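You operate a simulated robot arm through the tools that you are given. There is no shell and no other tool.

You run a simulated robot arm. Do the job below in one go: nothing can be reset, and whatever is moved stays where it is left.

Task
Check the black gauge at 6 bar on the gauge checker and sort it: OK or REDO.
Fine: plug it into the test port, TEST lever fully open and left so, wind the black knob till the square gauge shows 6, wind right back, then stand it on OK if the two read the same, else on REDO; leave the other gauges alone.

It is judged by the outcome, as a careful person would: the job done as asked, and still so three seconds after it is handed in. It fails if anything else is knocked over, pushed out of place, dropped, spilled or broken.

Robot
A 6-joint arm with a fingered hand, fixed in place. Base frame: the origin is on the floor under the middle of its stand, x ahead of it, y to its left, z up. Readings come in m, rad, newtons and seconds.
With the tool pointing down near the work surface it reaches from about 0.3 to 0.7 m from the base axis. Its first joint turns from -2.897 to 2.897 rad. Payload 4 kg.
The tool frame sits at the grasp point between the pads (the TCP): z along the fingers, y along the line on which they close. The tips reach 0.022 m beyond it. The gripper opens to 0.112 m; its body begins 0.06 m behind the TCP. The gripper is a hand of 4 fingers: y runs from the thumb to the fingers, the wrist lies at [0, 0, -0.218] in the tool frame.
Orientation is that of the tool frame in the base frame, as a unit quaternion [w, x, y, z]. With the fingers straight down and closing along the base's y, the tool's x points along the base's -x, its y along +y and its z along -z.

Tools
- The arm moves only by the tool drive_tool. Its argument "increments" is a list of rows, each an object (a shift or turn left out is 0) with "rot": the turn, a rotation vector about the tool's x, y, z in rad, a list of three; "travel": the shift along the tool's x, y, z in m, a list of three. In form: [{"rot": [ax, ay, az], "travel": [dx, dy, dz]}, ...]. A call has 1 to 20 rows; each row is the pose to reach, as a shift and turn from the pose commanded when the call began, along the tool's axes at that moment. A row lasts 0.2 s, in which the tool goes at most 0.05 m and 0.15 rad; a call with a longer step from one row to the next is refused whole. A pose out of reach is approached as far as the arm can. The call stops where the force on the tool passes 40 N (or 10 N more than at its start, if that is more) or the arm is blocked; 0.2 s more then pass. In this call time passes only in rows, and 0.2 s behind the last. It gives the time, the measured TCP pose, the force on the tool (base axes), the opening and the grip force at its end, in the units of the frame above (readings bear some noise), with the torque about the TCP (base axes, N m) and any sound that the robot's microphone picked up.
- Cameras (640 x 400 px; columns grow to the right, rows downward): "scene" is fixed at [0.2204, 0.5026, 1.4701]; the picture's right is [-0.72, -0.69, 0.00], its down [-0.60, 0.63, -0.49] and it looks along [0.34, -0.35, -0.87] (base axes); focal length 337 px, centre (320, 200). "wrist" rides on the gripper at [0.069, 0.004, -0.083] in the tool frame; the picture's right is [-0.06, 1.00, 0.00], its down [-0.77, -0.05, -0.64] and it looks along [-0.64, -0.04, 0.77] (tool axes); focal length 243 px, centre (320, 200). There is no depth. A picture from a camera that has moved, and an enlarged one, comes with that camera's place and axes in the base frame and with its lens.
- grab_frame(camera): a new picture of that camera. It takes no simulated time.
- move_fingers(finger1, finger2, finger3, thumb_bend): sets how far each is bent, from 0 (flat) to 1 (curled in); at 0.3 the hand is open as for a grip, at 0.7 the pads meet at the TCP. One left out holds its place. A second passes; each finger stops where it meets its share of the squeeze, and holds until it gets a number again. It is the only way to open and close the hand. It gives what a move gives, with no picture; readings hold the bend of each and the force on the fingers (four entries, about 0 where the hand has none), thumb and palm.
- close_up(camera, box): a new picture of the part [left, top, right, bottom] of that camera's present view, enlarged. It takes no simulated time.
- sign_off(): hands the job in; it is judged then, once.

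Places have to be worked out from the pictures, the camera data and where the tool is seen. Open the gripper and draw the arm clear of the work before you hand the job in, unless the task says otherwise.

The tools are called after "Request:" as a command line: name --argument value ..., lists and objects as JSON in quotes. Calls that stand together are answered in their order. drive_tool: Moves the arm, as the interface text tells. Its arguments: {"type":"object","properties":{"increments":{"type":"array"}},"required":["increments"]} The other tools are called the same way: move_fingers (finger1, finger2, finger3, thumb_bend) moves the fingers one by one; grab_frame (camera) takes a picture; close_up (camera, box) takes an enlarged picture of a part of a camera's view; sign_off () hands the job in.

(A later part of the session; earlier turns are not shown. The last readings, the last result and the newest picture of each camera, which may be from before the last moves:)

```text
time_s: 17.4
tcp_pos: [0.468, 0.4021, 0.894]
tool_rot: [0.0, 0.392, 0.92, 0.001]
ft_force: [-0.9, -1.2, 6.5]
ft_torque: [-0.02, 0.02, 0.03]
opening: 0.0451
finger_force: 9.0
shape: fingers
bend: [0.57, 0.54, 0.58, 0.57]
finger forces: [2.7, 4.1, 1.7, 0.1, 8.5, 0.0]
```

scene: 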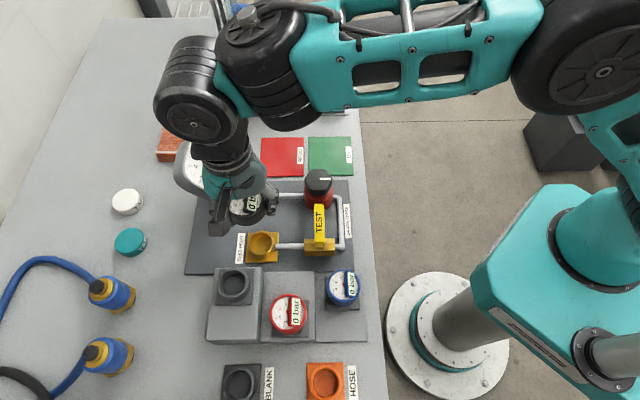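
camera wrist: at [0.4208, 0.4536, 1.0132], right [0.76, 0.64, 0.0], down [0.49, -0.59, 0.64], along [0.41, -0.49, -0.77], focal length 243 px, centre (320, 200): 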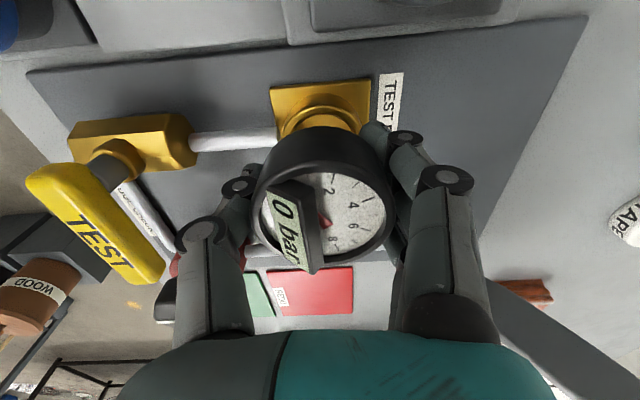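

The lateral force is gone and there's now a clean 8 N upward, so it's seated or nearly so at TCP z≈0.894. I look.

Request:
close_up --camera "wrist" --box '[220, 60, 420, 260]'

Request:
close_up --camera "scene" --box '[210, 190, 310, 280]'

```text
2.00 times, centred on (320, 160) of wrist
camera zoom: at [0.4225, 0.4541, 0.9774], right [0.76, 0.64, 0.0], down [0.49, -0.59, 0.64], along [0.41, -0.49, -0.77], focal length 485 px, centre (320, 280)
```

zoom: 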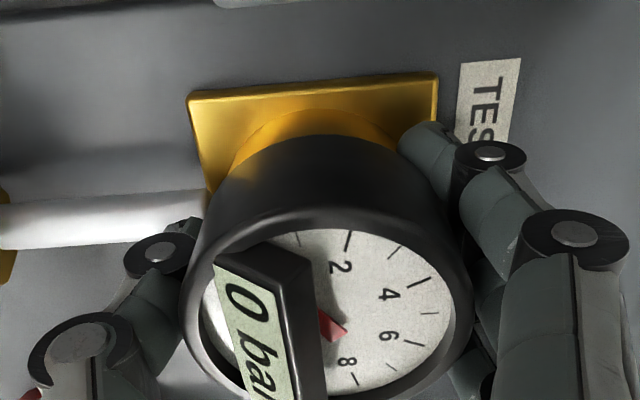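

```text
4.44 times, centred on (260, 235) of scene
camera zoom: at [0.2204, 0.5026, 1.4701], right [-0.72, -0.69, 0.0], down [-0.6, 0.63, -0.49], along [0.34, -0.35, -0.87], focal length 1499 px, centre (587, 44)
```

zoom: 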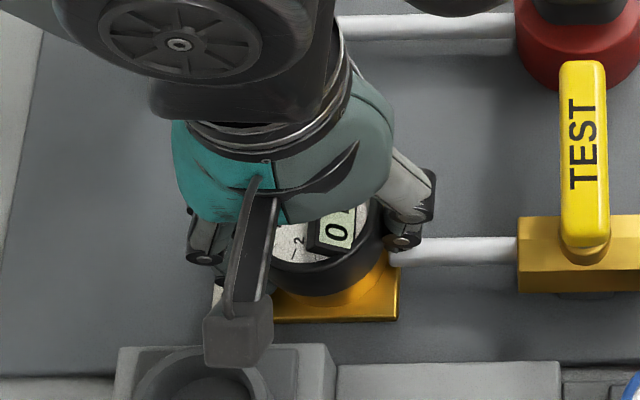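

It looks nearly home. I press another 2 mm to confirm it's firmly seated.

Request:
drive_tool --increments '[{"travel": [0, 0, 0.001]}, {"travel": [0, 0, 0.002]}]'

Request:
close_up --camera "wrist" --box '[220, 60, 420, 260]'

```text
time_s: 18.0
tcp_pos: [0.4675, 0.4016, 0.8912]
tool_rot: [0.0, 0.393, 0.92, 0.0]
ft_force: [1.4, -0.4, 7.5]
ft_torque: [0.0, 0.01, 0.01]
opening: 0.044
finger_force: 8.0
shape: fingers
bend: [0.57, 0.55, 0.58, 0.57]
finger forces: [2.6, 4.2, 2.0, 0.1, 7.5, 0.1]
```

```text
2.00 times, centred on (320, 160) of wrist
camera zoom: at [0.4224, 0.4542, 0.9748], right [0.77, 0.64, 0.0], down [0.49, -0.59, 0.64], along [0.41, -0.49, -0.77], focal length 485 px, centre (320, 280)
```

zoom: 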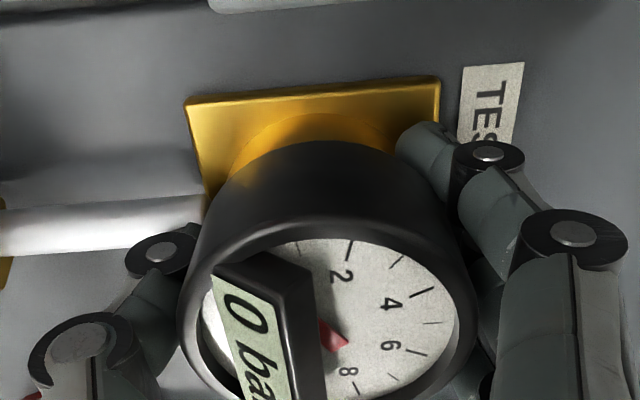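

The body bottom computes to z≈0.882, right on the rim, and the fingers now slide over the gauge, so it is seated. I release it.

Request:
move_fingers --finger1 0.38 --finger2 0.38 --finger3 0.38 --thumb_bend 0.38

Request:
drive_tool --increments '[{"travel": [0, 0, -0.01]}, {"travel": [0, 0, -0.03]}, {"travel": [0, 0, -0.06]}, {"travel": [0, 0, -0.1]}, {"travel": [0, 0, -0.14]}, {"travel": [0, 0, -0.17]}]'

Request:
grab_frame --camera "wrist"

Request:
grab_frame --camera "scene"

```text
time_s: 19.0
tcp_pos: [0.4657, 0.4034, 0.891]
tool_rot: [0.001, 0.392, 0.92, -0.001]
ft_force: [-0.3, 0.3, -0.6]
ft_torque: [0.0, -0.01, -0.01]
opening: 0.0909
finger_force: 0.0
shape: fingers
bend: [0.38, 0.38, 0.38, 0.38]
finger forces: [0.0, 0.0, 0.1, 0.0, 0.0, 0.0]
```

```text
time_s: 20.4
tcp_pos: [0.4684, 0.4047, 1.0609]
tool_rot: [0.001, 0.392, 0.92, 0.0]
ft_force: [0.2, 0.7, 0.1]
ft_torque: [-0.01, -0.02, 0.02]
opening: 0.0905
finger_force: 0.1
shape: fingers
bend: [0.38, 0.38, 0.38, 0.38]
finger forces: [0.0, 0.0, 0.0, 0.0, 0.0, 0.0]
```

```text
taken
camera wrist: at [0.4236, 0.4563, 1.1454], right [0.77, 0.64, 0.0], down [0.49, -0.59, 0.64], along [0.41, -0.49, -0.77], focal length 243 px, centre (320, 200)
```

wrist: 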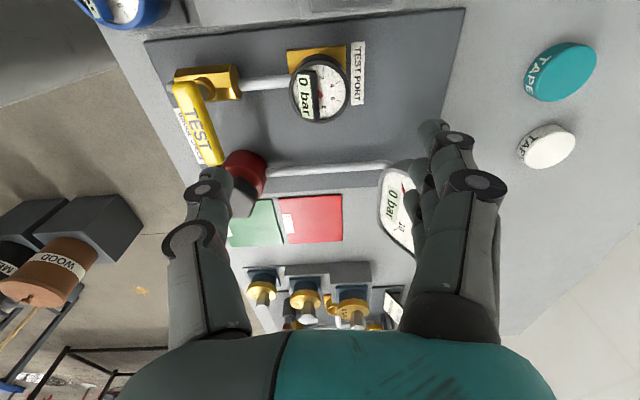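

```text
taken
```

scene: 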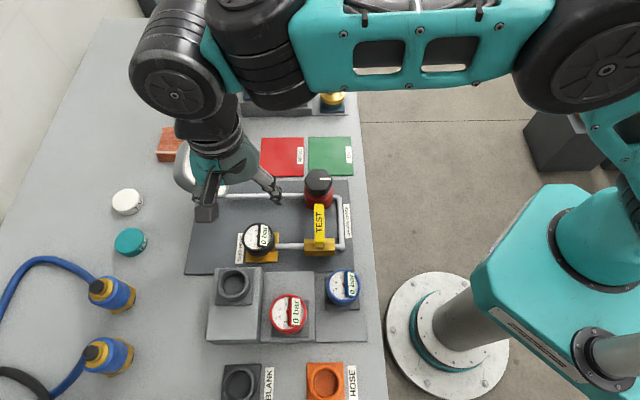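

The gauge stands in the port and the hand is clear. Next I study the TEST lever and its valve up close.

Request:
close_up --camera "wrist" --box '[140, 40, 300, 200]'

Request:
close_up --camera "scene" --box '[240, 160, 380, 280]'

```text
2.50 times, centred on (220, 120) of wrist
camera zoom: at [0.4236, 0.4563, 1.1454], right [0.77, 0.64, 0.0], down [0.49, -0.59, 0.64], along [0.41, -0.49, -0.77], focal length 606 px, centre (570, 400)
```

zoom: 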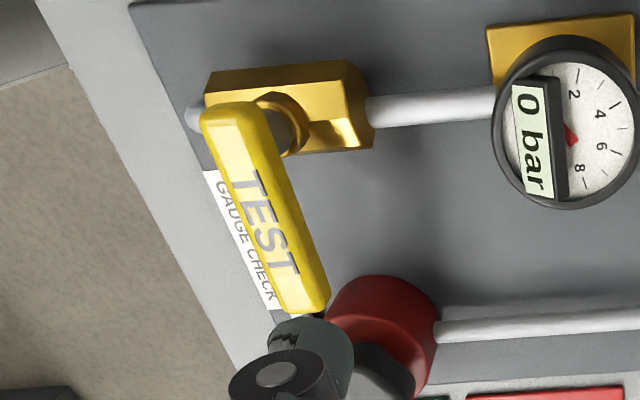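

```text
3.33 times, centred on (310, 220) of scene
camera zoom: at [0.2204, 0.5026, 1.4701], right [-0.72, -0.69, 0.0], down [-0.6, 0.63, -0.49], along [0.34, -0.35, -0.87], focal length 1124 px, centre (353, 133)
```

zoom: 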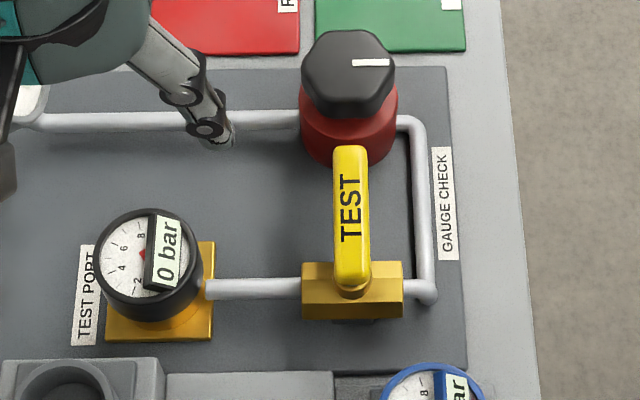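

The lever stands across the pipe, so it is closed. It spans b≈-0.011 to -0.090 at a≈0.505 with its top near z 0.925, and turns on a vertical stem near b≈-0.025. I move over it, with the hand's closing axis already across the lever.

Request:
drive_tool --increments '[{"travel": [-0.009, -0.03, 0.01]}, {"travel": [-0.018, -0.06, 0.02]}, {"travel": [-0.027, -0.09, 0.04]}, {"travel": [-0.0366, -0.111, 0.06]}]'

Request:
grab_frame --camera "wrist"

Request:
close_up --camera "scene" --box '[240, 140, 400, 280]'

```text
time_s: 21.4
tcp_pos: [0.4136, 0.2993, 1.0035]
tool_rot: [0.001, 0.392, 0.92, 0.0]
ft_force: [-0.8, 0.9, 0.4]
ft_torque: [0.04, 0.01, -0.03]
opening: 0.0907
finger_force: 0.1
shape: fingers
bend: [0.38, 0.38, 0.38, 0.38]
finger forces: [0.1, 0.1, 0.0, 0.0, 0.1, 0.0]
```

```text
taken
camera wrist: at [0.369, 0.3519, 1.0855], right [0.76, 0.64, 0.0], down [0.49, -0.59, 0.64], along [0.41, -0.49, -0.77], focal length 243 px, centre (320, 200)
```

wrist: 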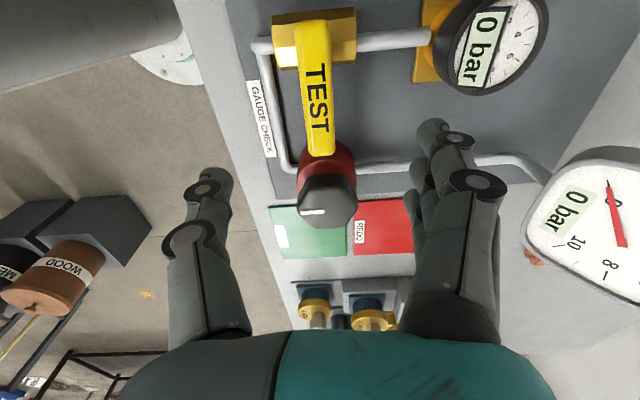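

```text
2.86 times, centred on (320, 210) of scene
camera zoom: at [0.2204, 0.5026, 1.4701], right [-0.72, -0.69, 0.0], down [-0.6, 0.63, -0.49], along [0.34, -0.35, -0.87], focal length 964 px, centre (320, 171)
```

zoom: 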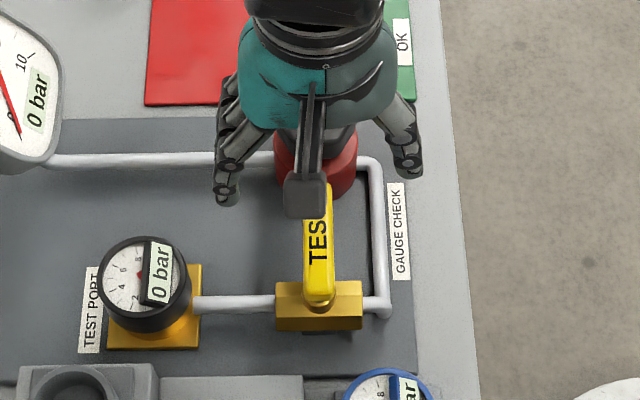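

The lever is centred at a≈0.505, its top at z≈0.922–0.925; the knob is near (0.508, -0.146) with its top at about 0.906. I narrow the hand and lower it around the lever.

Request:
move_fingers --finger1 0.5 --finger2 0.5 --finger3 0.5 --thumb_bend 0.5

Request:
drive_tool --increments '[{"travel": [0.002, 0, 0.02]}, {"travel": [0.002, 0, 0.04]}, {"travel": [0.002, 0, 0.055]}, {"travel": [0.002, 0, 0.07]}]'

Request:
grab_frame --camera "wrist"

Request:
close_up --camera "scene" --box '[240, 140, 400, 280]'

```text
time_s: 22.4
tcp_pos: [0.4149, 0.2994, 1.0026]
tool_rot: [0.0, 0.392, 0.92, 0.0]
ft_force: [1.1, 0.6, 0.2]
ft_torque: [0.01, -0.01, -0.02]
opening: 0.0583
finger_force: 0.0
shape: fingers
bend: [0.5, 0.5, 0.5, 0.5]
finger forces: [0.0, 0.0, 0.0, 0.1, 0.0, 0.1]
```

```text
time_s: 23.4
tcp_pos: [0.4113, 0.2997, 0.9309]
tool_rot: [0.001, 0.392, 0.92, -0.001]
ft_force: [0.3, 0.1, 0.3]
ft_torque: [0.0, -0.02, 0.01]
opening: 0.058
finger_force: 0.0
shape: fingers
bend: [0.5, 0.5, 0.5, 0.5]
finger forces: [0.1, 0.0, 0.1, 0.0, 0.0, 0.0]
```

```text
taken
camera wrist: at [0.3658, 0.353, 1.0146], right [0.76, 0.64, 0.0], down [0.49, -0.59, 0.64], along [0.41, -0.49, -0.77], focal length 243 px, centre (320, 200)
```

wrist: 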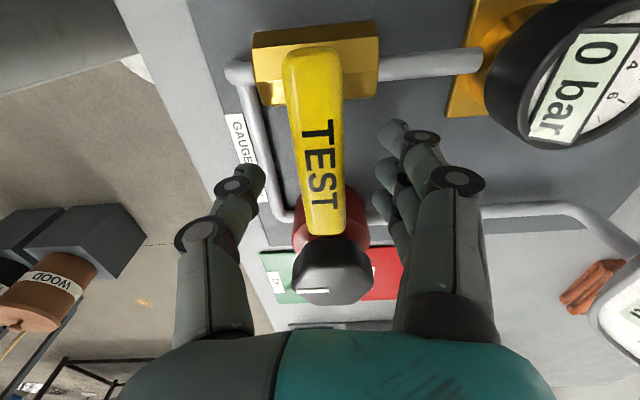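

```text
2.86 times, centred on (320, 210) of scene
camera zoom: at [0.2204, 0.5026, 1.4701], right [-0.72, -0.69, 0.0], down [-0.6, 0.63, -0.49], along [0.34, -0.35, -0.87], focal length 964 px, centre (320, 171)
```

zoom: 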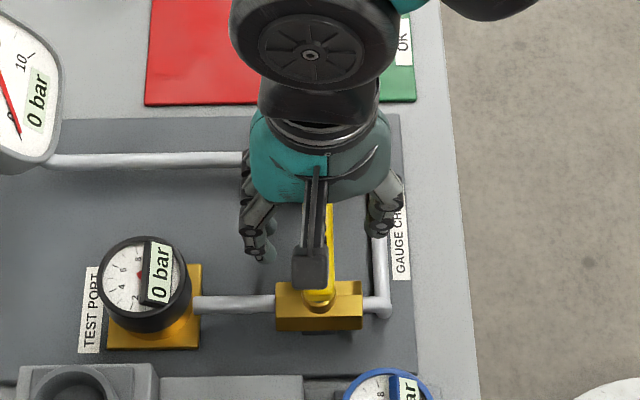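

The lever is centred between thumb and fingers. I lower 4 mm more and close on it.

Request:
drive_tool --increments '[{"travel": [0, 0, 0.004]}]'

Request:
move_fingers --finger1 0.66 --finger2 0.66 --finger3 0.66 --thumb_bend 0.66

Request:
grab_frame --camera "wrist"

```text
time_s: 23.8
tcp_pos: [0.4104, 0.3017, 0.9273]
tool_rot: [0.001, 0.392, 0.92, 0.0]
ft_force: [0.5, 0.6, 0.2]
ft_torque: [-0.02, -0.02, 0.02]
opening: 0.0583
finger_force: 0.1
shape: fingers
bend: [0.5, 0.5, 0.5, 0.5]
finger forces: [0.1, 0.0, 0.0, 0.0, 0.0, 0.0]
```

```text
time_s: 24.8
tcp_pos: [0.4109, 0.3013, 0.9272]
tool_rot: [0.0, 0.393, 0.92, 0.0]
ft_force: [-0.9, -0.2, 0.0]
ft_torque: [0.0, 0.04, -0.02]
opening: 0.0172
finger_force: 0.0
shape: fingers
bend: [0.66, 0.66, 0.66, 0.66]
finger forces: [0.0, 0.0, 0.0, 0.0, 0.0, 0.0]
```

```text
taken
camera wrist: at [0.3656, 0.353, 1.0107], right [0.76, 0.64, 0.0], down [0.49, -0.59, 0.64], along [0.41, -0.49, -0.77], focal length 243 px, centre (320, 200)
```

wrist: 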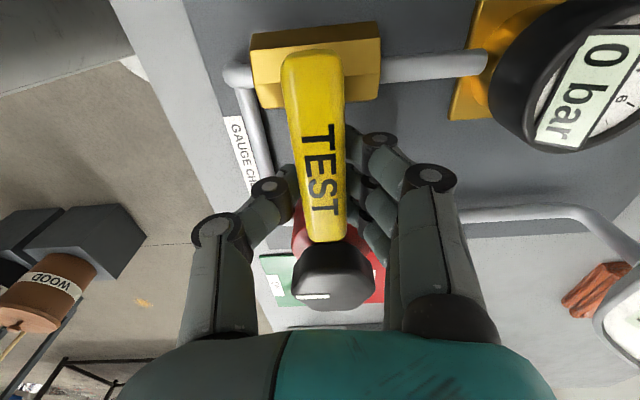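

No contact yet at an opening of 17 mm. I close a little more.

Request:
move_fingers --finger1 0.75 --finger2 0.75 --finger3 0.75 --thumb_bend 0.75

Request:
grab_frame --camera "wrist"

```text
time_s: 25.8
tcp_pos: [0.4102, 0.3005, 0.9262]
tool_rot: [-0.001, 0.391, 0.92, -0.002]
ft_force: [1.5, 0.7, -23.3]
ft_torque: [-0.09, 0.12, 0.02]
opening: 0.0111
finger_force: 15.6
shape: fingers
bend: [0.72, 0.72, 0.72, 0.69]
finger forces: [7.1, 7.2, 7.2, 0.1, 9.7, 0.0]
```

```text
taken
camera wrist: at [0.3657, 0.353, 1.01], right [0.76, 0.64, 0.0], down [0.49, -0.59, 0.64], along [0.41, -0.49, -0.77], focal length 243 px, centre (320, 200)
```

wrist: 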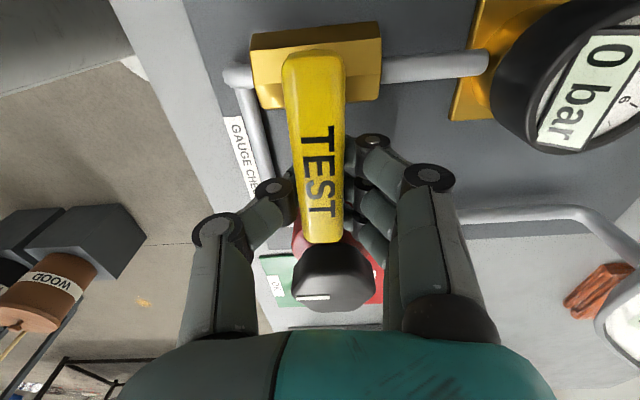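

The fingertips curled under the lever and pulled up 23 N. I ease back to 0.66 so they only cage it, then try a small swing toward the port side (counter-clockwise) to see whether it turns that way.

Request:
move_fingers --finger1 0.66 --finger2 0.66 --finger3 0.66 --thumb_bend 0.66

Request:
drive_tool --increments '[{"rot": [0, 0, -0.1], "travel": [0.0002, 0.0043, 0]}, {"rot": [0, 0, -0.2], "travel": [0.0008, 0.0085, 0]}, {"rot": [0, 0, -0.3], "travel": [0.0019, 0.0126, 0]}]'

Request:
grab_frame --camera "wrist"

Request:
close_up --camera "scene" --box '[240, 140, 400, 280]'

```text
time_s: 26.8
tcp_pos: [0.4097, 0.3007, 0.9285]
tool_rot: [0.001, 0.393, 0.92, 0.001]
ft_force: [-0.3, -0.2, 0.2]
ft_torque: [0.01, 0.03, -0.02]
opening: 0.0169
finger_force: 0.0
shape: fingers
bend: [0.66, 0.66, 0.66, 0.66]
finger forces: [0.1, 0.0, 0.1, 0.0, 0.0, 0.0]
```

```text
time_s: 27.6
tcp_pos: [0.4175, 0.3097, 0.9274]
tool_rot: [-0.002, 0.25, 0.968, -0.001]
ft_force: [-12.4, -3.8, 1.1]
ft_torque: [-0.02, 0.12, -0.18]
opening: 0.0238
finger_force: 5.3
shape: fingers
bend: [0.66, 0.66, 0.66, 0.63]
finger forces: [0.1, 0.0, 0.0, 0.1, 11.0, 0.1]
```

```text
taken
camera wrist: at [0.3597, 0.3468, 1.0105], right [0.54, 0.84, 0.0], down [0.65, -0.41, 0.64], along [0.54, -0.35, -0.77], focal length 243 px, centre (320, 200)
```

wrist: 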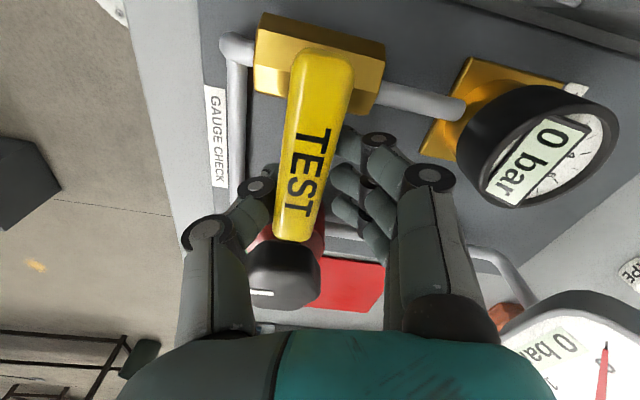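

```text
2.86 times, centred on (320, 210) of scene
camera zoom: at [0.2204, 0.5026, 1.4701], right [-0.72, -0.69, 0.0], down [-0.6, 0.63, -0.49], along [0.34, -0.35, -0.87], focal length 964 px, centre (320, 171)
```

zoom: 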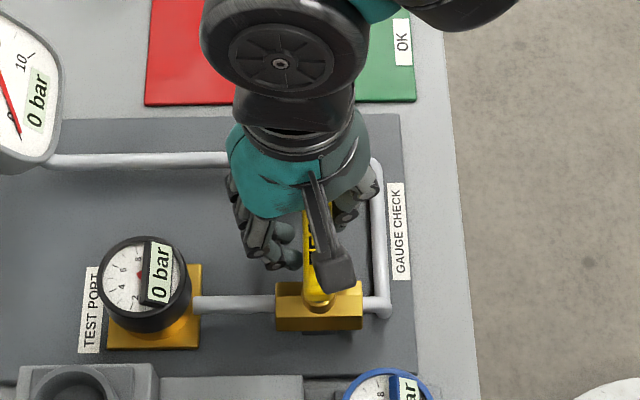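

The lever hardly moved and pushes back with about 12 N, so it's probably against its stop on that side. I go back and try the other direction in the same gentle way.

Request:
drive_tool --increments '[{"rot": [0, 0, 0.1], "travel": [0.0002, -0.0043, 0]}, {"rot": [0, 0, 0.2], "travel": [0.0008, -0.0085, 0]}, {"rot": [0, 0, 0.3], "travel": [0.0019, -0.0126, 0]}]'

Request:
grab_frame --camera "wrist"

```text
time_s: 28.4
tcp_pos: [0.4114, 0.302, 0.9278]
tool_rot: [0.0, 0.394, 0.919, 0.0]
ft_force: [0.1, -0.4, -0.3]
ft_torque: [-0.01, -0.01, -0.02]
opening: 0.0166
finger_force: 0.1
shape: fingers
bend: [0.66, 0.66, 0.66, 0.66]
finger forces: [0.0, 0.1, 0.0, 0.1, 0.0, 0.0]
```

```text
taken
camera wrist: at [0.3665, 0.3525, 1.0106], right [0.77, 0.64, 0.0], down [0.49, -0.59, 0.64], along [0.41, -0.49, -0.77], focal length 243 px, centre (320, 200)
```

wrist: 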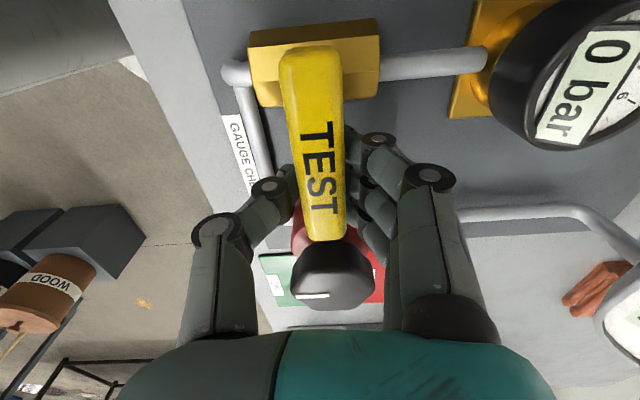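

The lever is just where it was. Now I try clockwise, toward the base side.

Request:
drive_tool --increments '[{"rot": [0, 0, 0.1], "travel": [0.0002, -0.0043, 0]}, {"rot": [0, 0, 0.2], "travel": [0.0008, -0.0085, 0]}, {"rot": [0, 0, 0.3], "travel": [0.0019, -0.0126, 0]}]'

Request:
grab_frame --camera "wrist"

Request:
close_up --camera "scene" --box '[240, 140, 400, 280]'

```text
time_s: 29.2
tcp_pos: [0.4005, 0.2931, 0.9276]
tool_rot: [0.0, 0.527, 0.85, 0.0]
ft_force: [0.1, 0.6, 0.2]
ft_torque: [-0.02, 0.0, -0.03]
opening: 0.0169
finger_force: 0.2
shape: fingers
bend: [0.66, 0.66, 0.65, 0.66]
finger forces: [0.0, 0.1, 0.5, 0.0, 0.1, 0.0]
```

```text
taken
camera wrist: at [0.3737, 0.3563, 1.0103], right [0.92, 0.39, 0.0], down [0.3, -0.71, 0.64], along [0.25, -0.59, -0.77], focal length 243 px, centre (320, 200)
```

wrist: 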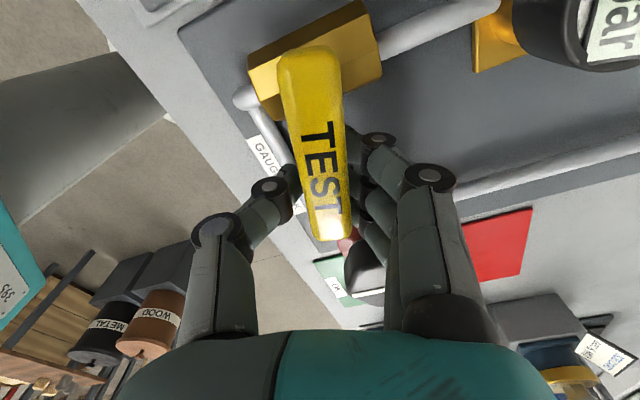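

```text
2.86 times, centred on (320, 210) of scene
camera zoom: at [0.2204, 0.5026, 1.4701], right [-0.72, -0.69, 0.0], down [-0.6, 0.63, -0.49], along [0.34, -0.35, -0.87], focal length 964 px, centre (320, 171)
```

zoom: 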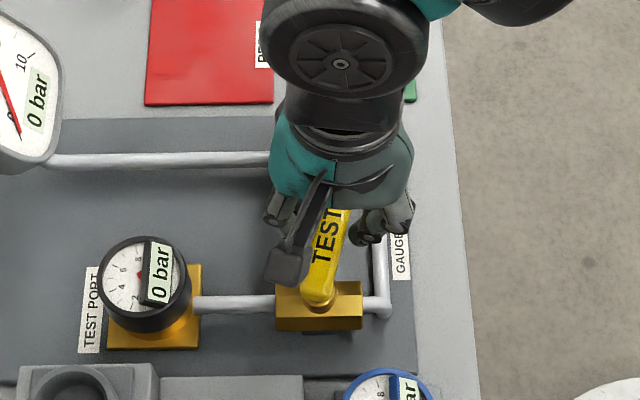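

The lever turns freely clockwise, so open lies toward the base side. I continue the swing around its pivot, keeping the hand turning with it.

Request:
drive_tool --increments '[{"rot": [0, 0, 0.12], "travel": [0.0003, -0.0051, 0]}, {"rot": [0, 0, 0.24], "travel": [0.0012, -0.0101, 0]}, {"rot": [0, 0, 0.36], "travel": [0.0027, -0.015, 0]}, {"rot": [0, 0, 0.48], "travel": [0.0048, -0.0197, 0]}, {"rot": [0, 0, 0.6], "travel": [0.0074, -0.0241, 0]}]'

Request:
grab_frame --camera "wrist"

Request:
grab_frame --camera "scene"

```text
time_s: 30.4
tcp_pos: [0.376, 0.2884, 0.9277]
tool_rot: [0.0, 0.755, 0.656, 0.0]
ft_force: [0.9, -0.2, -0.8]
ft_torque: [-0.01, 0.01, -0.01]
opening: 0.0167
finger_force: 0.5
shape: fingers
bend: [0.66, 0.66, 0.65, 0.66]
finger forces: [0.0, 0.1, 0.5, 0.1, 0.0, 0.0]
```

```text
taken
camera wrist: at [0.3901, 0.3559, 1.0106], right [0.98, -0.2, 0.0], down [-0.15, -0.75, 0.64], along [-0.13, -0.63, -0.77], focal length 243 px, centre (320, 200)
```

wrist: 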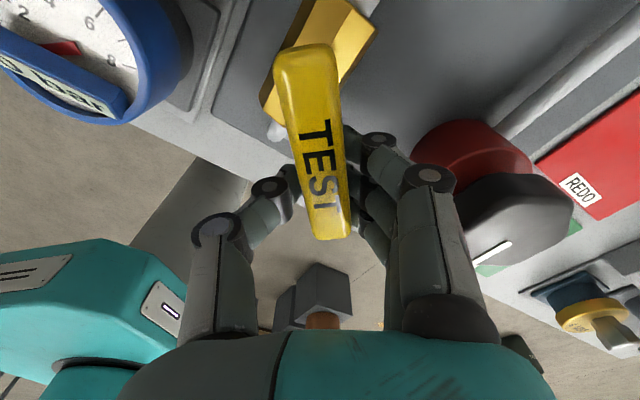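

```text
taken
```

scene: 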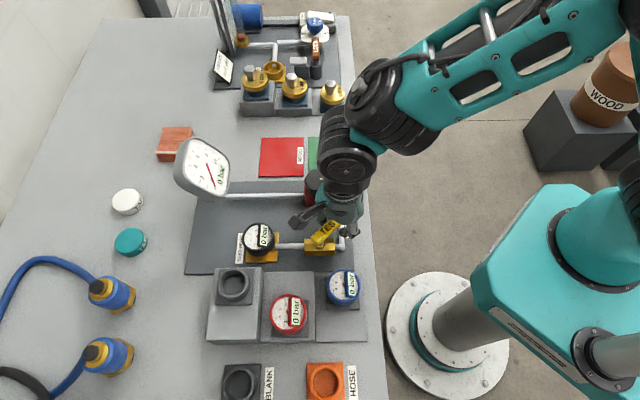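

The swing goes smoothly at about 0.9 rad with no load. I continue in two smaller portions, watching for the stop.

Request:
drive_tool --increments '[{"rot": [0, 0, 0.1], "travel": [0.0002, -0.0043, 0]}, {"rot": [0, 0, 0.2], "travel": [0.0008, -0.0085, 0]}, {"rot": [0, 0, 0.3], "travel": [0.0019, -0.0126, 0]}, {"rot": [0, 0, 0.4], "travel": [0.0034, -0.0166, 0]}]'

Request:
grab_frame --camera "wrist"

Request:
close_up --camera "scene" --box '[240, 160, 400, 300]'

```text
time_s: 31.4
tcp_pos: [0.3605, 0.2944, 0.9267]
tool_rot: [0.001, 0.869, 0.494, 0.001]
ft_force: [1.0, 0.1, -0.5]
ft_torque: [-0.01, -0.01, -0.02]
opening: 0.0168
finger_force: 0.2
shape: fingers
bend: [0.66, 0.66, 0.65, 0.66]
finger forces: [0.0, 0.1, 0.5, 0.1, 0.0, 0.0]
```

```text
taken
camera wrist: at [0.3993, 0.3506, 1.0107], right [0.82, -0.57, 0.0], down [-0.43, -0.63, 0.64], along [-0.36, -0.53, -0.77], focal length 243 px, centre (320, 200)
```

wrist: 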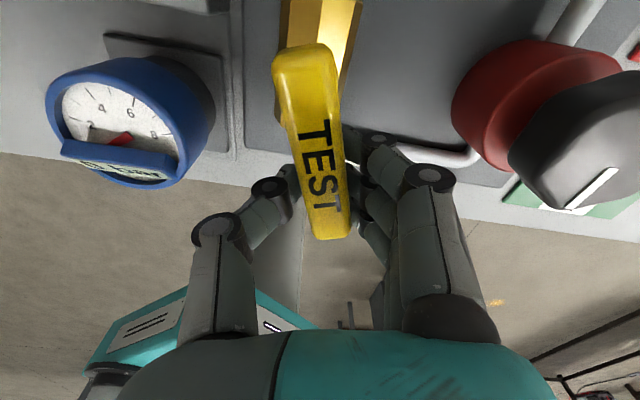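

```text
2.86 times, centred on (320, 230) of scene
camera zoom: at [0.2204, 0.5026, 1.4701], right [-0.72, -0.69, 0.0], down [-0.6, 0.63, -0.49], along [0.34, -0.35, -0.87], focal length 964 px, centre (320, 114)
```

zoom: 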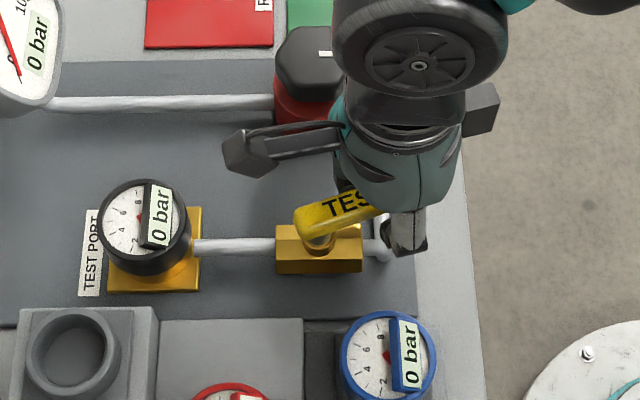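

About 1.3 rad so far, still free. I carry on to the stop in small steps.

Request:
drive_tool --increments '[{"rot": [0, 0, 0.09], "travel": [0.0002, -0.0038, 0]}, {"rot": [0, 0, 0.18], "travel": [0.0007, -0.0076, 0]}, {"rot": [0, 0, 0.27], "travel": [0.0015, -0.0114, 0]}]'

Request:
grab_frame --camera "wrist"

Request:
close_up --camera "scene" --box '[240, 160, 400, 300]'

```text
time_s: 32.2
tcp_pos: [0.3506, 0.3024, 0.9271]
tool_rot: [0.0, 0.928, 0.373, 0.0]
ft_force: [-0.2, -0.3, -0.1]
ft_torque: [-0.02, -0.01, 0.05]
opening: 0.0167
finger_force: 0.0
shape: fingers
bend: [0.66, 0.66, 0.66, 0.66]
finger forces: [0.0, 0.0, 0.0, 0.0, 0.0, 0.0]
```

```text
taken
camera wrist: at [0.4042, 0.3456, 1.0105], right [0.64, -0.77, 0.0], down [-0.59, -0.49, 0.64], along [-0.49, -0.41, -0.77], focal length 243 px, centre (320, 200)
```

wrist: 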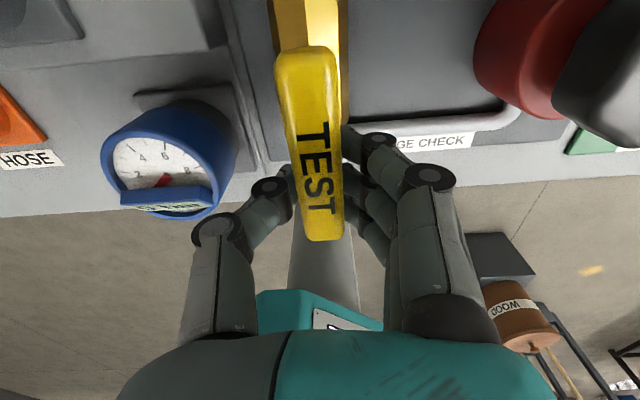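

```text
2.86 times, centred on (320, 230) of scene
camera zoom: at [0.2204, 0.5026, 1.4701], right [-0.72, -0.69, 0.0], down [-0.6, 0.63, -0.49], along [0.34, -0.35, -0.87], focal length 964 px, centre (320, 114)
```

zoom: 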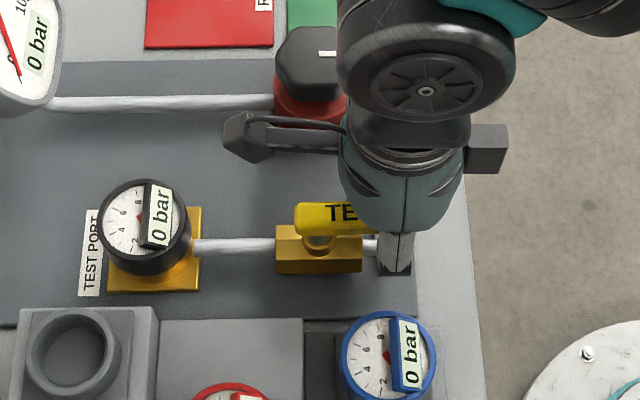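

The lever now lies along the pipe at 90°. I push slightly further to feel whether it's against the stop.

Request:
drive_tool --increments '[{"rot": [0, 0, 0.05], "travel": [0.0001, -0.0022, 0]}, {"rot": [0, 0, 0.1], "travel": [0.0002, -0.0043, 0]}]'

Request:
grab_frame --camera "wrist"

```text
time_s: 32.8
tcp_pos: [0.3477, 0.3049, 0.9284]
tool_rot: [0.001, 0.945, 0.326, 0.0]
ft_force: [1.2, -0.9, -0.6]
ft_torque: [0.0, 0.0, -0.01]
opening: 0.017
finger_force: 0.8
shape: fingers
bend: [0.66, 0.66, 0.65, 0.66]
finger forces: [0.0, 0.4, 1.0, 0.0, 0.1, 0.0]
```

```text
taken
camera wrist: at [0.4058, 0.3428, 1.0104], right [0.56, -0.83, 0.0], down [-0.63, -0.43, 0.64], along [-0.53, -0.36, -0.77], focal length 243 px, centre (320, 200)
```

wrist: 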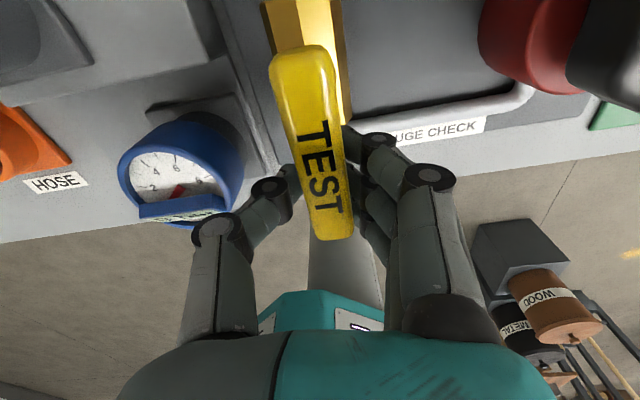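

Relative to the hand the lever no longer turns, which suggests the stop. I press a touch more to confirm.

Request:
drive_tool --increments '[{"rot": [0, 0, 0.04], "travel": [0.0001, -0.002, 0]}, {"rot": [0, 0, 0.08], "travel": [0.0002, -0.0045, 0]}]'

Request:
grab_frame --camera "wrist"

```text
time_s: 33.4
tcp_pos: [0.3462, 0.3073, 0.9273]
tool_rot: [0.001, 0.958, 0.287, 0.001]
ft_force: [4.3, -3.9, -1.8]
ft_torque: [0.02, -0.01, 0.05]
opening: 0.0175
finger_force: 2.8
shape: fingers
bend: [0.66, 0.64, 0.63, 0.66]
finger forces: [0.6, 2.2, 3.0, 0.0, 0.0, 0.1]
```

```text
taken
camera wrist: at [0.406, 0.3415, 1.0104], right [0.5, -0.87, 0.0], down [-0.67, -0.38, 0.64], along [-0.56, -0.32, -0.77], focal length 243 px, centre (320, 200)
```

wrist: 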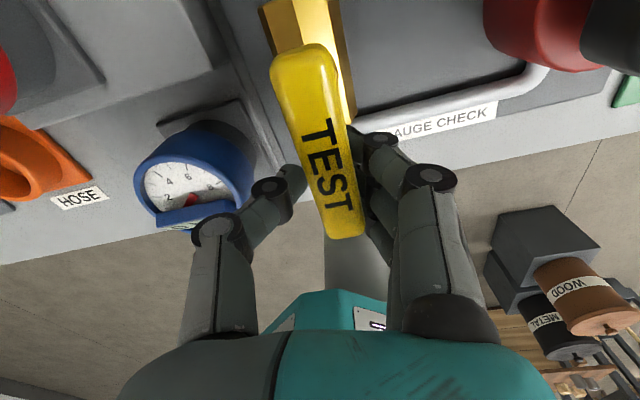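

It is hard against the stop (force rises with no movement), so the lever is fully open. I back the hand to neutral, open mostly on the finger side (the thumb is near the blue gauge), and lift off.

Request:
drive_tool --increments '[{"rot": [0, 0, -0.09], "travel": [0.0002, 0.0042, 0]}, {"rot": [0, 0, -0.16], "travel": [0.0004, 0.0075, 0]}]'

Request:
move_fingers --finger1 0.48 --finger2 0.48 --finger3 0.48 --thumb_bend 0.6

Request:
grab_frame --camera "wrist"

```text
time_s: 34.0
tcp_pos: [0.3502, 0.3029, 0.9269]
tool_rot: [0.0, 0.931, 0.365, 0.0]
ft_force: [-0.9, -0.7, -1.0]
ft_torque: [0.0, 0.03, 0.03]
opening: 0.0176
finger_force: 0.0
shape: fingers
bend: [0.66, 0.66, 0.66, 0.66]
finger forces: [0.1, 0.1, 0.2, 0.0, 0.1, 0.0]
```

```text
time_s: 35.0
tcp_pos: [0.3506, 0.3036, 0.9284]
tool_rot: [0.0, 0.931, 0.364, 0.0]
ft_force: [0.1, 0.0, -0.4]
ft_torque: [0.01, 0.01, 0.0]
opening: 0.0457
finger_force: 0.2
shape: fingers
bend: [0.48, 0.48, 0.48, 0.6]
finger forces: [0.0, 0.1, 0.0, 0.0, 0.0, 0.0]
```

```text
taken
camera wrist: at [0.4037, 0.3455, 1.0109], right [0.63, -0.78, 0.0], down [-0.6, -0.48, 0.64], along [-0.5, -0.4, -0.77], focal length 243 px, centre (320, 200)
```

wrist: 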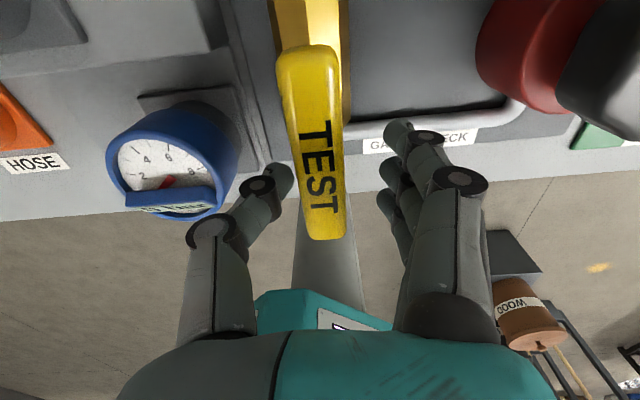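

Both sides are clear of the lever, so I lift straight up and look.

Request:
drive_tool --increments '[{"travel": [0, 0, -0.01]}, {"travel": [0, 0, -0.03]}, {"travel": [0, 0, -0.06]}, {"travel": [0, 0, -0.09]}]'

Request:
grab_frame --camera "scene"

Request:
grab_frame --camera "wrist"

```text
time_s: 36.0
tcp_pos: [0.3479, 0.3042, 1.0173]
tool_rot: [0.0, 0.931, 0.364, 0.0]
ft_force: [0.6, 0.6, -0.3]
ft_torque: [-0.03, 0.0, 0.0]
opening: 0.0458
finger_force: 0.0
shape: fingers
bend: [0.48, 0.48, 0.48, 0.6]
finger forces: [0.0, 0.1, 0.1, 0.0, 0.0, 0.0]
```

```text
taken
```

scene: 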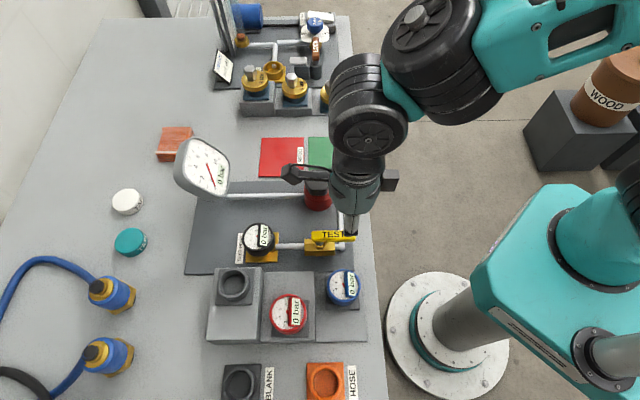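

```text
taken
camera wrist: at [0.4033, 0.3447, 1.1014], right [0.63, -0.78, 0.0], down [-0.6, -0.48, 0.64], along [-0.5, -0.4, -0.77], focal length 243 px, centre (320, 200)
```

wrist: 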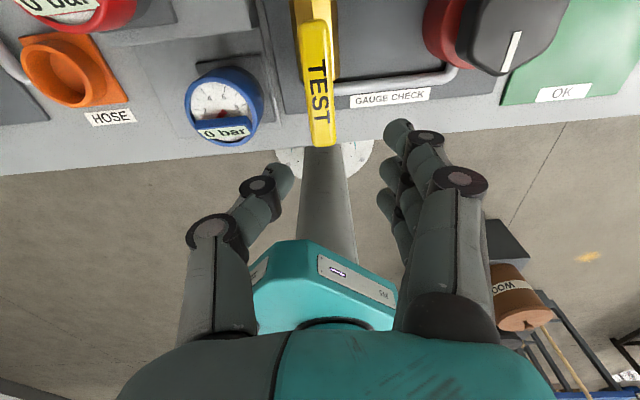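

The lever lies open along the pipe and stays there. Now I turn the hand back (about 180°, counter-clockwise) while moving over the knob, so there is plenty of wrist range for a clockwise wind.

Request:
drive_tool --increments '[{"rot": [0, 0, -0.145], "travel": [0.006, 0.015, -0.005]}, {"rot": [0, 0, -0.29], "travel": [0.012, 0.03, -0.01]}, {"rot": [0, 0, -0.435], "travel": [0.018, 0.046, -0.01]}, {"rot": [0, 0, -0.58], "travel": [0.024, 0.061, -0.01]}, {"rot": [0, 0, -0.725], "travel": [0.03, 0.076, -0.01]}, {"rot": [0, 0, -0.87], "travel": [0.036, 0.091, -0.01]}, {"rot": [0, 0, -1.015], "travel": [0.042, 0.106, -0.01]}, {"rot": [0, 0, -1.16], "travel": [0.048, 0.1216, -0.01]}, {"rot": [0, 0, -1.305], "travel": [0.048, 0.1216, -0.01]}, {"rot": [0, 0, -1.45], "travel": [0.048, 0.1216, -0.01]}, {"rot": [0, 0, -1.595], "travel": [0.048, 0.1216, -0.01]}, {"rot": [0, 0, -1.74], "travel": [0.048, 0.1216, -0.01]}, {"rot": [0, 0, -1.885], "travel": [0.048, 0.1216, -0.01]}, {"rot": [0, 0, -2.03], "travel": [0.048, 0.1216, -0.01]}, {"rot": [0, 0, -2.175], "travel": [0.048, 0.1216, -0.01]}, {"rot": [0, 0, -2.32], "travel": [0.048, 0.1216, -0.01]}, {"rot": [0, 0, -2.465], "travel": [0.048, 0.1216, -0.01]}, {"rot": [0, 0, -2.61], "travel": [0.048, 0.1216, -0.01]}, {"rot": [0, 0, -2.755], "travel": [0.048, 0.1216, -0.01]}, {"rot": [0, 0, -2.9], "travel": [0.048, 0.1216, -0.01]}]'

Request:
grab_frame --camera "wrist"

Request:
grab_frame --camera "scene"

```text
time_s: 40.2
tcp_pos: [0.4666, 0.2455, 1.0283]
tool_rot: [0.0, -0.25, 0.968, 0.0]
ft_force: [0.0, 0.6, -0.4]
ft_torque: [0.0, 0.03, 0.01]
opening: 0.046
finger_force: 0.1
shape: fingers
bend: [0.48, 0.48, 0.48, 0.6]
finger forces: [0.0, 0.0, 0.1, 0.0, 0.0, 0.0]
```

```text
taken
camera wrist: at [0.404, 0.2149, 1.1108], right [-0.43, 0.9, 0.0], down [0.69, 0.33, 0.64], along [0.58, 0.27, -0.77], focal length 243 px, centre (320, 200)
```

wrist: 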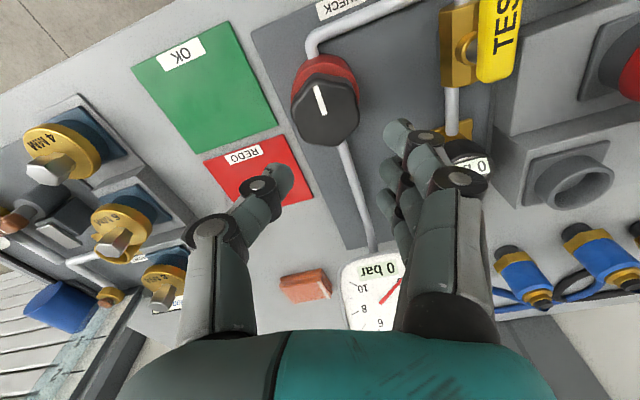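

```text
taken
```

scene: 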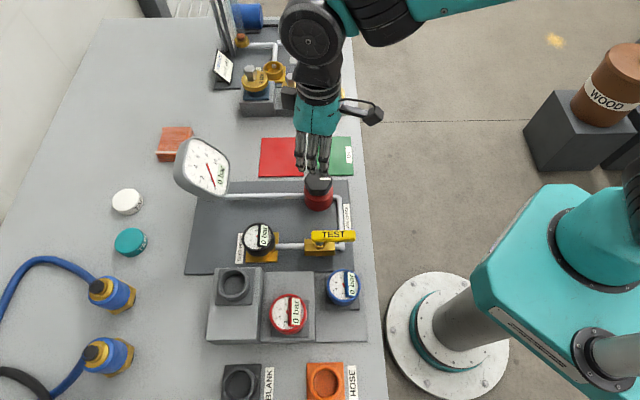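

The knob is in view under the hand. I zoom in on it for its exact place and height.

Request:
close_up --camera "wrist" --box '[260, 30, 400, 170]'

Request:
close_up --camera "scene" --box '[270, 140, 370, 260]'

```text
2.86 times, centred on (330, 100) of wrist
camera zoom: at [0.404, 0.2149, 1.1108], right [-0.43, 0.9, 0.0], down [0.69, 0.33, 0.64], along [0.58, 0.27, -0.77], focal length 693 px, centre (291, 486)
```

zoom: 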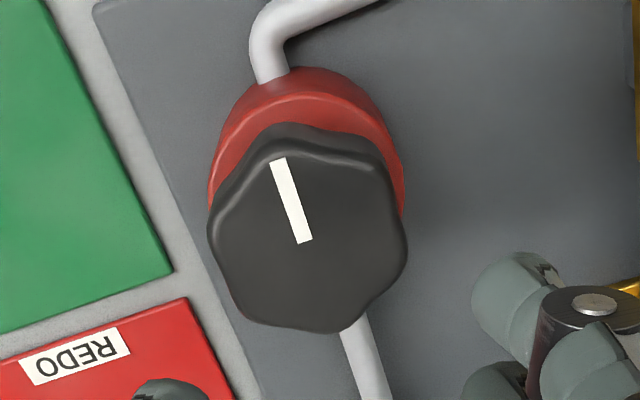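

```text
3.33 times, centred on (320, 200) of scene
camera zoom: at [0.2204, 0.5026, 1.4701], right [-0.72, -0.69, 0.0], down [-0.6, 0.63, -0.49], along [0.34, -0.35, -0.87], focal length 1124 px, centre (320, 200)
```

zoom: 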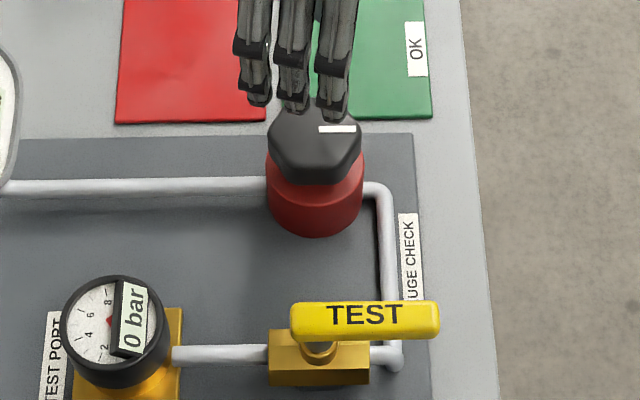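

Knob centre is about (0.467, 0.250), with the black part from z≈0.89 to 0.91 above a slightly wider red body. I set the hand to about 80 mm and lower it partway for a check.

Request:
move_fingers --finger1 0.42 --finger2 0.42 --finger3 0.42 --thumb_bend 0.42

Request:
drive_tool --increments '[{"travel": [-0.002, 0.0035, 0.02]}, {"travel": [-0.002, 0.0035, 0.045]}, {"travel": [-0.002, 0.0035, 0.065]}]'

Request:
grab_frame --camera "wrist"

Request:
close_up --camera "wrist" --box '[240, 80, 400, 220]'

Request:
close_up --camera "scene" --box '[260, 120, 380, 220]'

```text
time_s: 41.2
tcp_pos: [0.466, 0.2461, 1.0272]
tool_rot: [0.0, -0.249, 0.969, 0.0]
ft_force: [0.1, -0.5, 0.2]
ft_torque: [0.04, 0.0, 0.01]
opening: 0.0792
finger_force: 0.1
shape: fingers
bend: [0.42, 0.42, 0.42, 0.42]
finger forces: [0.1, 0.1, 0.0, 0.1, 0.0, 0.0]
```

```text
time_s: 42.0
tcp_pos: [0.4665, 0.2492, 0.9625]
tool_rot: [0.001, -0.248, 0.969, -0.001]
ft_force: [0.2, 0.3, -0.8]
ft_torque: [0.01, -0.01, -0.01]
opening: 0.0794
finger_force: 0.0
shape: fingers
bend: [0.42, 0.42, 0.42, 0.42]
finger forces: [0.0, 0.0, 0.0, 0.0, 0.0, 0.0]
```

```text
taken
camera wrist: at [0.4035, 0.2182, 1.046], right [-0.43, 0.91, 0.0], down [0.69, 0.33, 0.64], along [0.58, 0.27, -0.77], focal length 243 px, centre (320, 200)
```

wrist: 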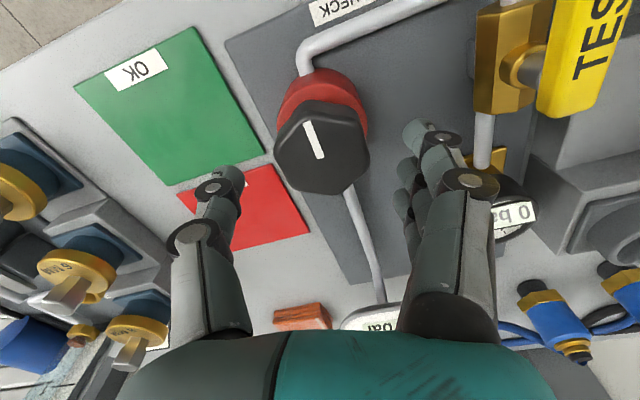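

```text
2.86 times, centred on (320, 150) of wrist
camera zoom: at [0.4035, 0.2182, 1.046], right [-0.43, 0.91, 0.0], down [0.69, 0.33, 0.64], along [0.58, 0.27, -0.77], focal length 693 px, centre (320, 343)
```

zoom: 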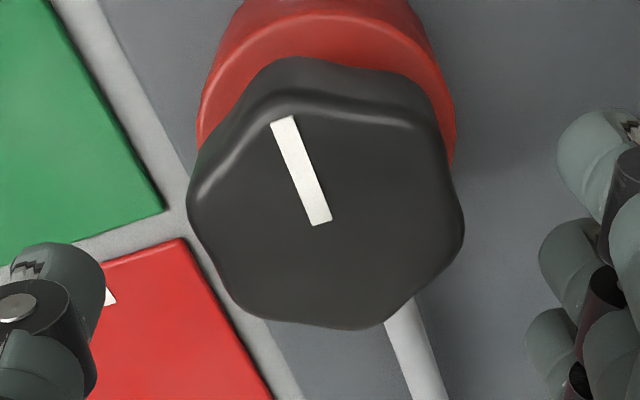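

```text
4.00 times, centred on (320, 170) of scene
camera zoom: at [0.2204, 0.5026, 1.4701], right [-0.72, -0.69, 0.0], down [-0.6, 0.63, -0.49], along [0.34, -0.35, -0.87], focal length 1349 px, centre (320, 320)
```

zoom: 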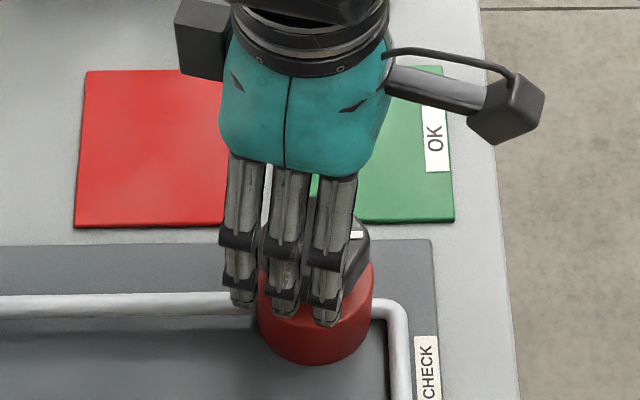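

A second look from closer puts the knob top at z≈0.924 and its lower edge at ≈0.899, centred under the TCP. I lower to TCP z≈0.923 so the fingertips take only the black part.

Request:
drive_tool --increments '[{"travel": [0.001, 0.001, 0.015]}, {"travel": [0.001, 0.001, 0.03]}, {"travel": [0.001, 0.001, 0.0395]}]'

Request:
grab_frame --camera "wrist"

Request:
close_up --camera "scene" --box '[260, 120, 380, 220]'

```text
time_s: 42.8
tcp_pos: [0.4655, 0.2497, 0.9244]
tool_rot: [0.0, -0.248, 0.969, 0.0]
ft_force: [-0.4, 0.4, 0.0]
ft_torque: [-0.03, 0.0, -0.01]
opening: 0.0796
finger_force: 0.1
shape: fingers
bend: [0.42, 0.42, 0.42, 0.42]
finger forces: [0.0, 0.0, 0.0, 0.0, 0.0, 0.1]
```

```text
taken
camera wrist: at [0.4035, 0.2192, 1.0066], right [-0.43, 0.91, 0.0], down [0.69, 0.33, 0.64], along [0.58, 0.27, -0.77], focal length 243 px, centre (320, 200)
```

wrist: 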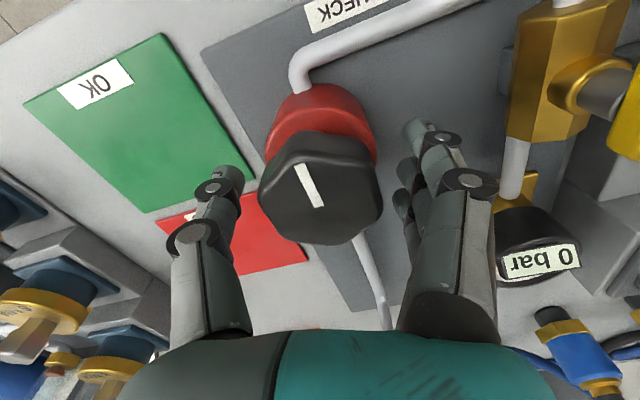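

```text
4.00 times, centred on (320, 170) of scene
camera zoom: at [0.2204, 0.5026, 1.4701], right [-0.72, -0.69, 0.0], down [-0.6, 0.63, -0.49], along [0.34, -0.35, -0.87], focal length 1349 px, centre (320, 320)
```

zoom: 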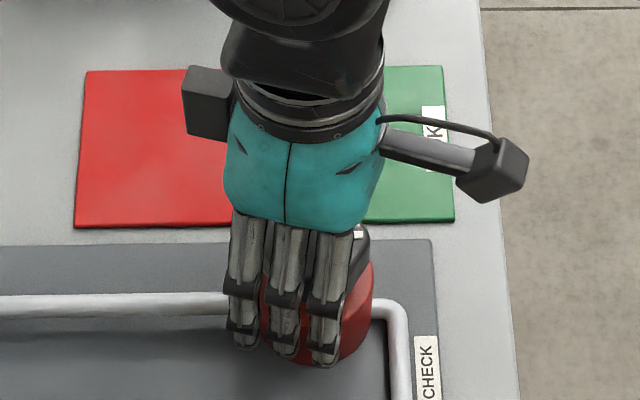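

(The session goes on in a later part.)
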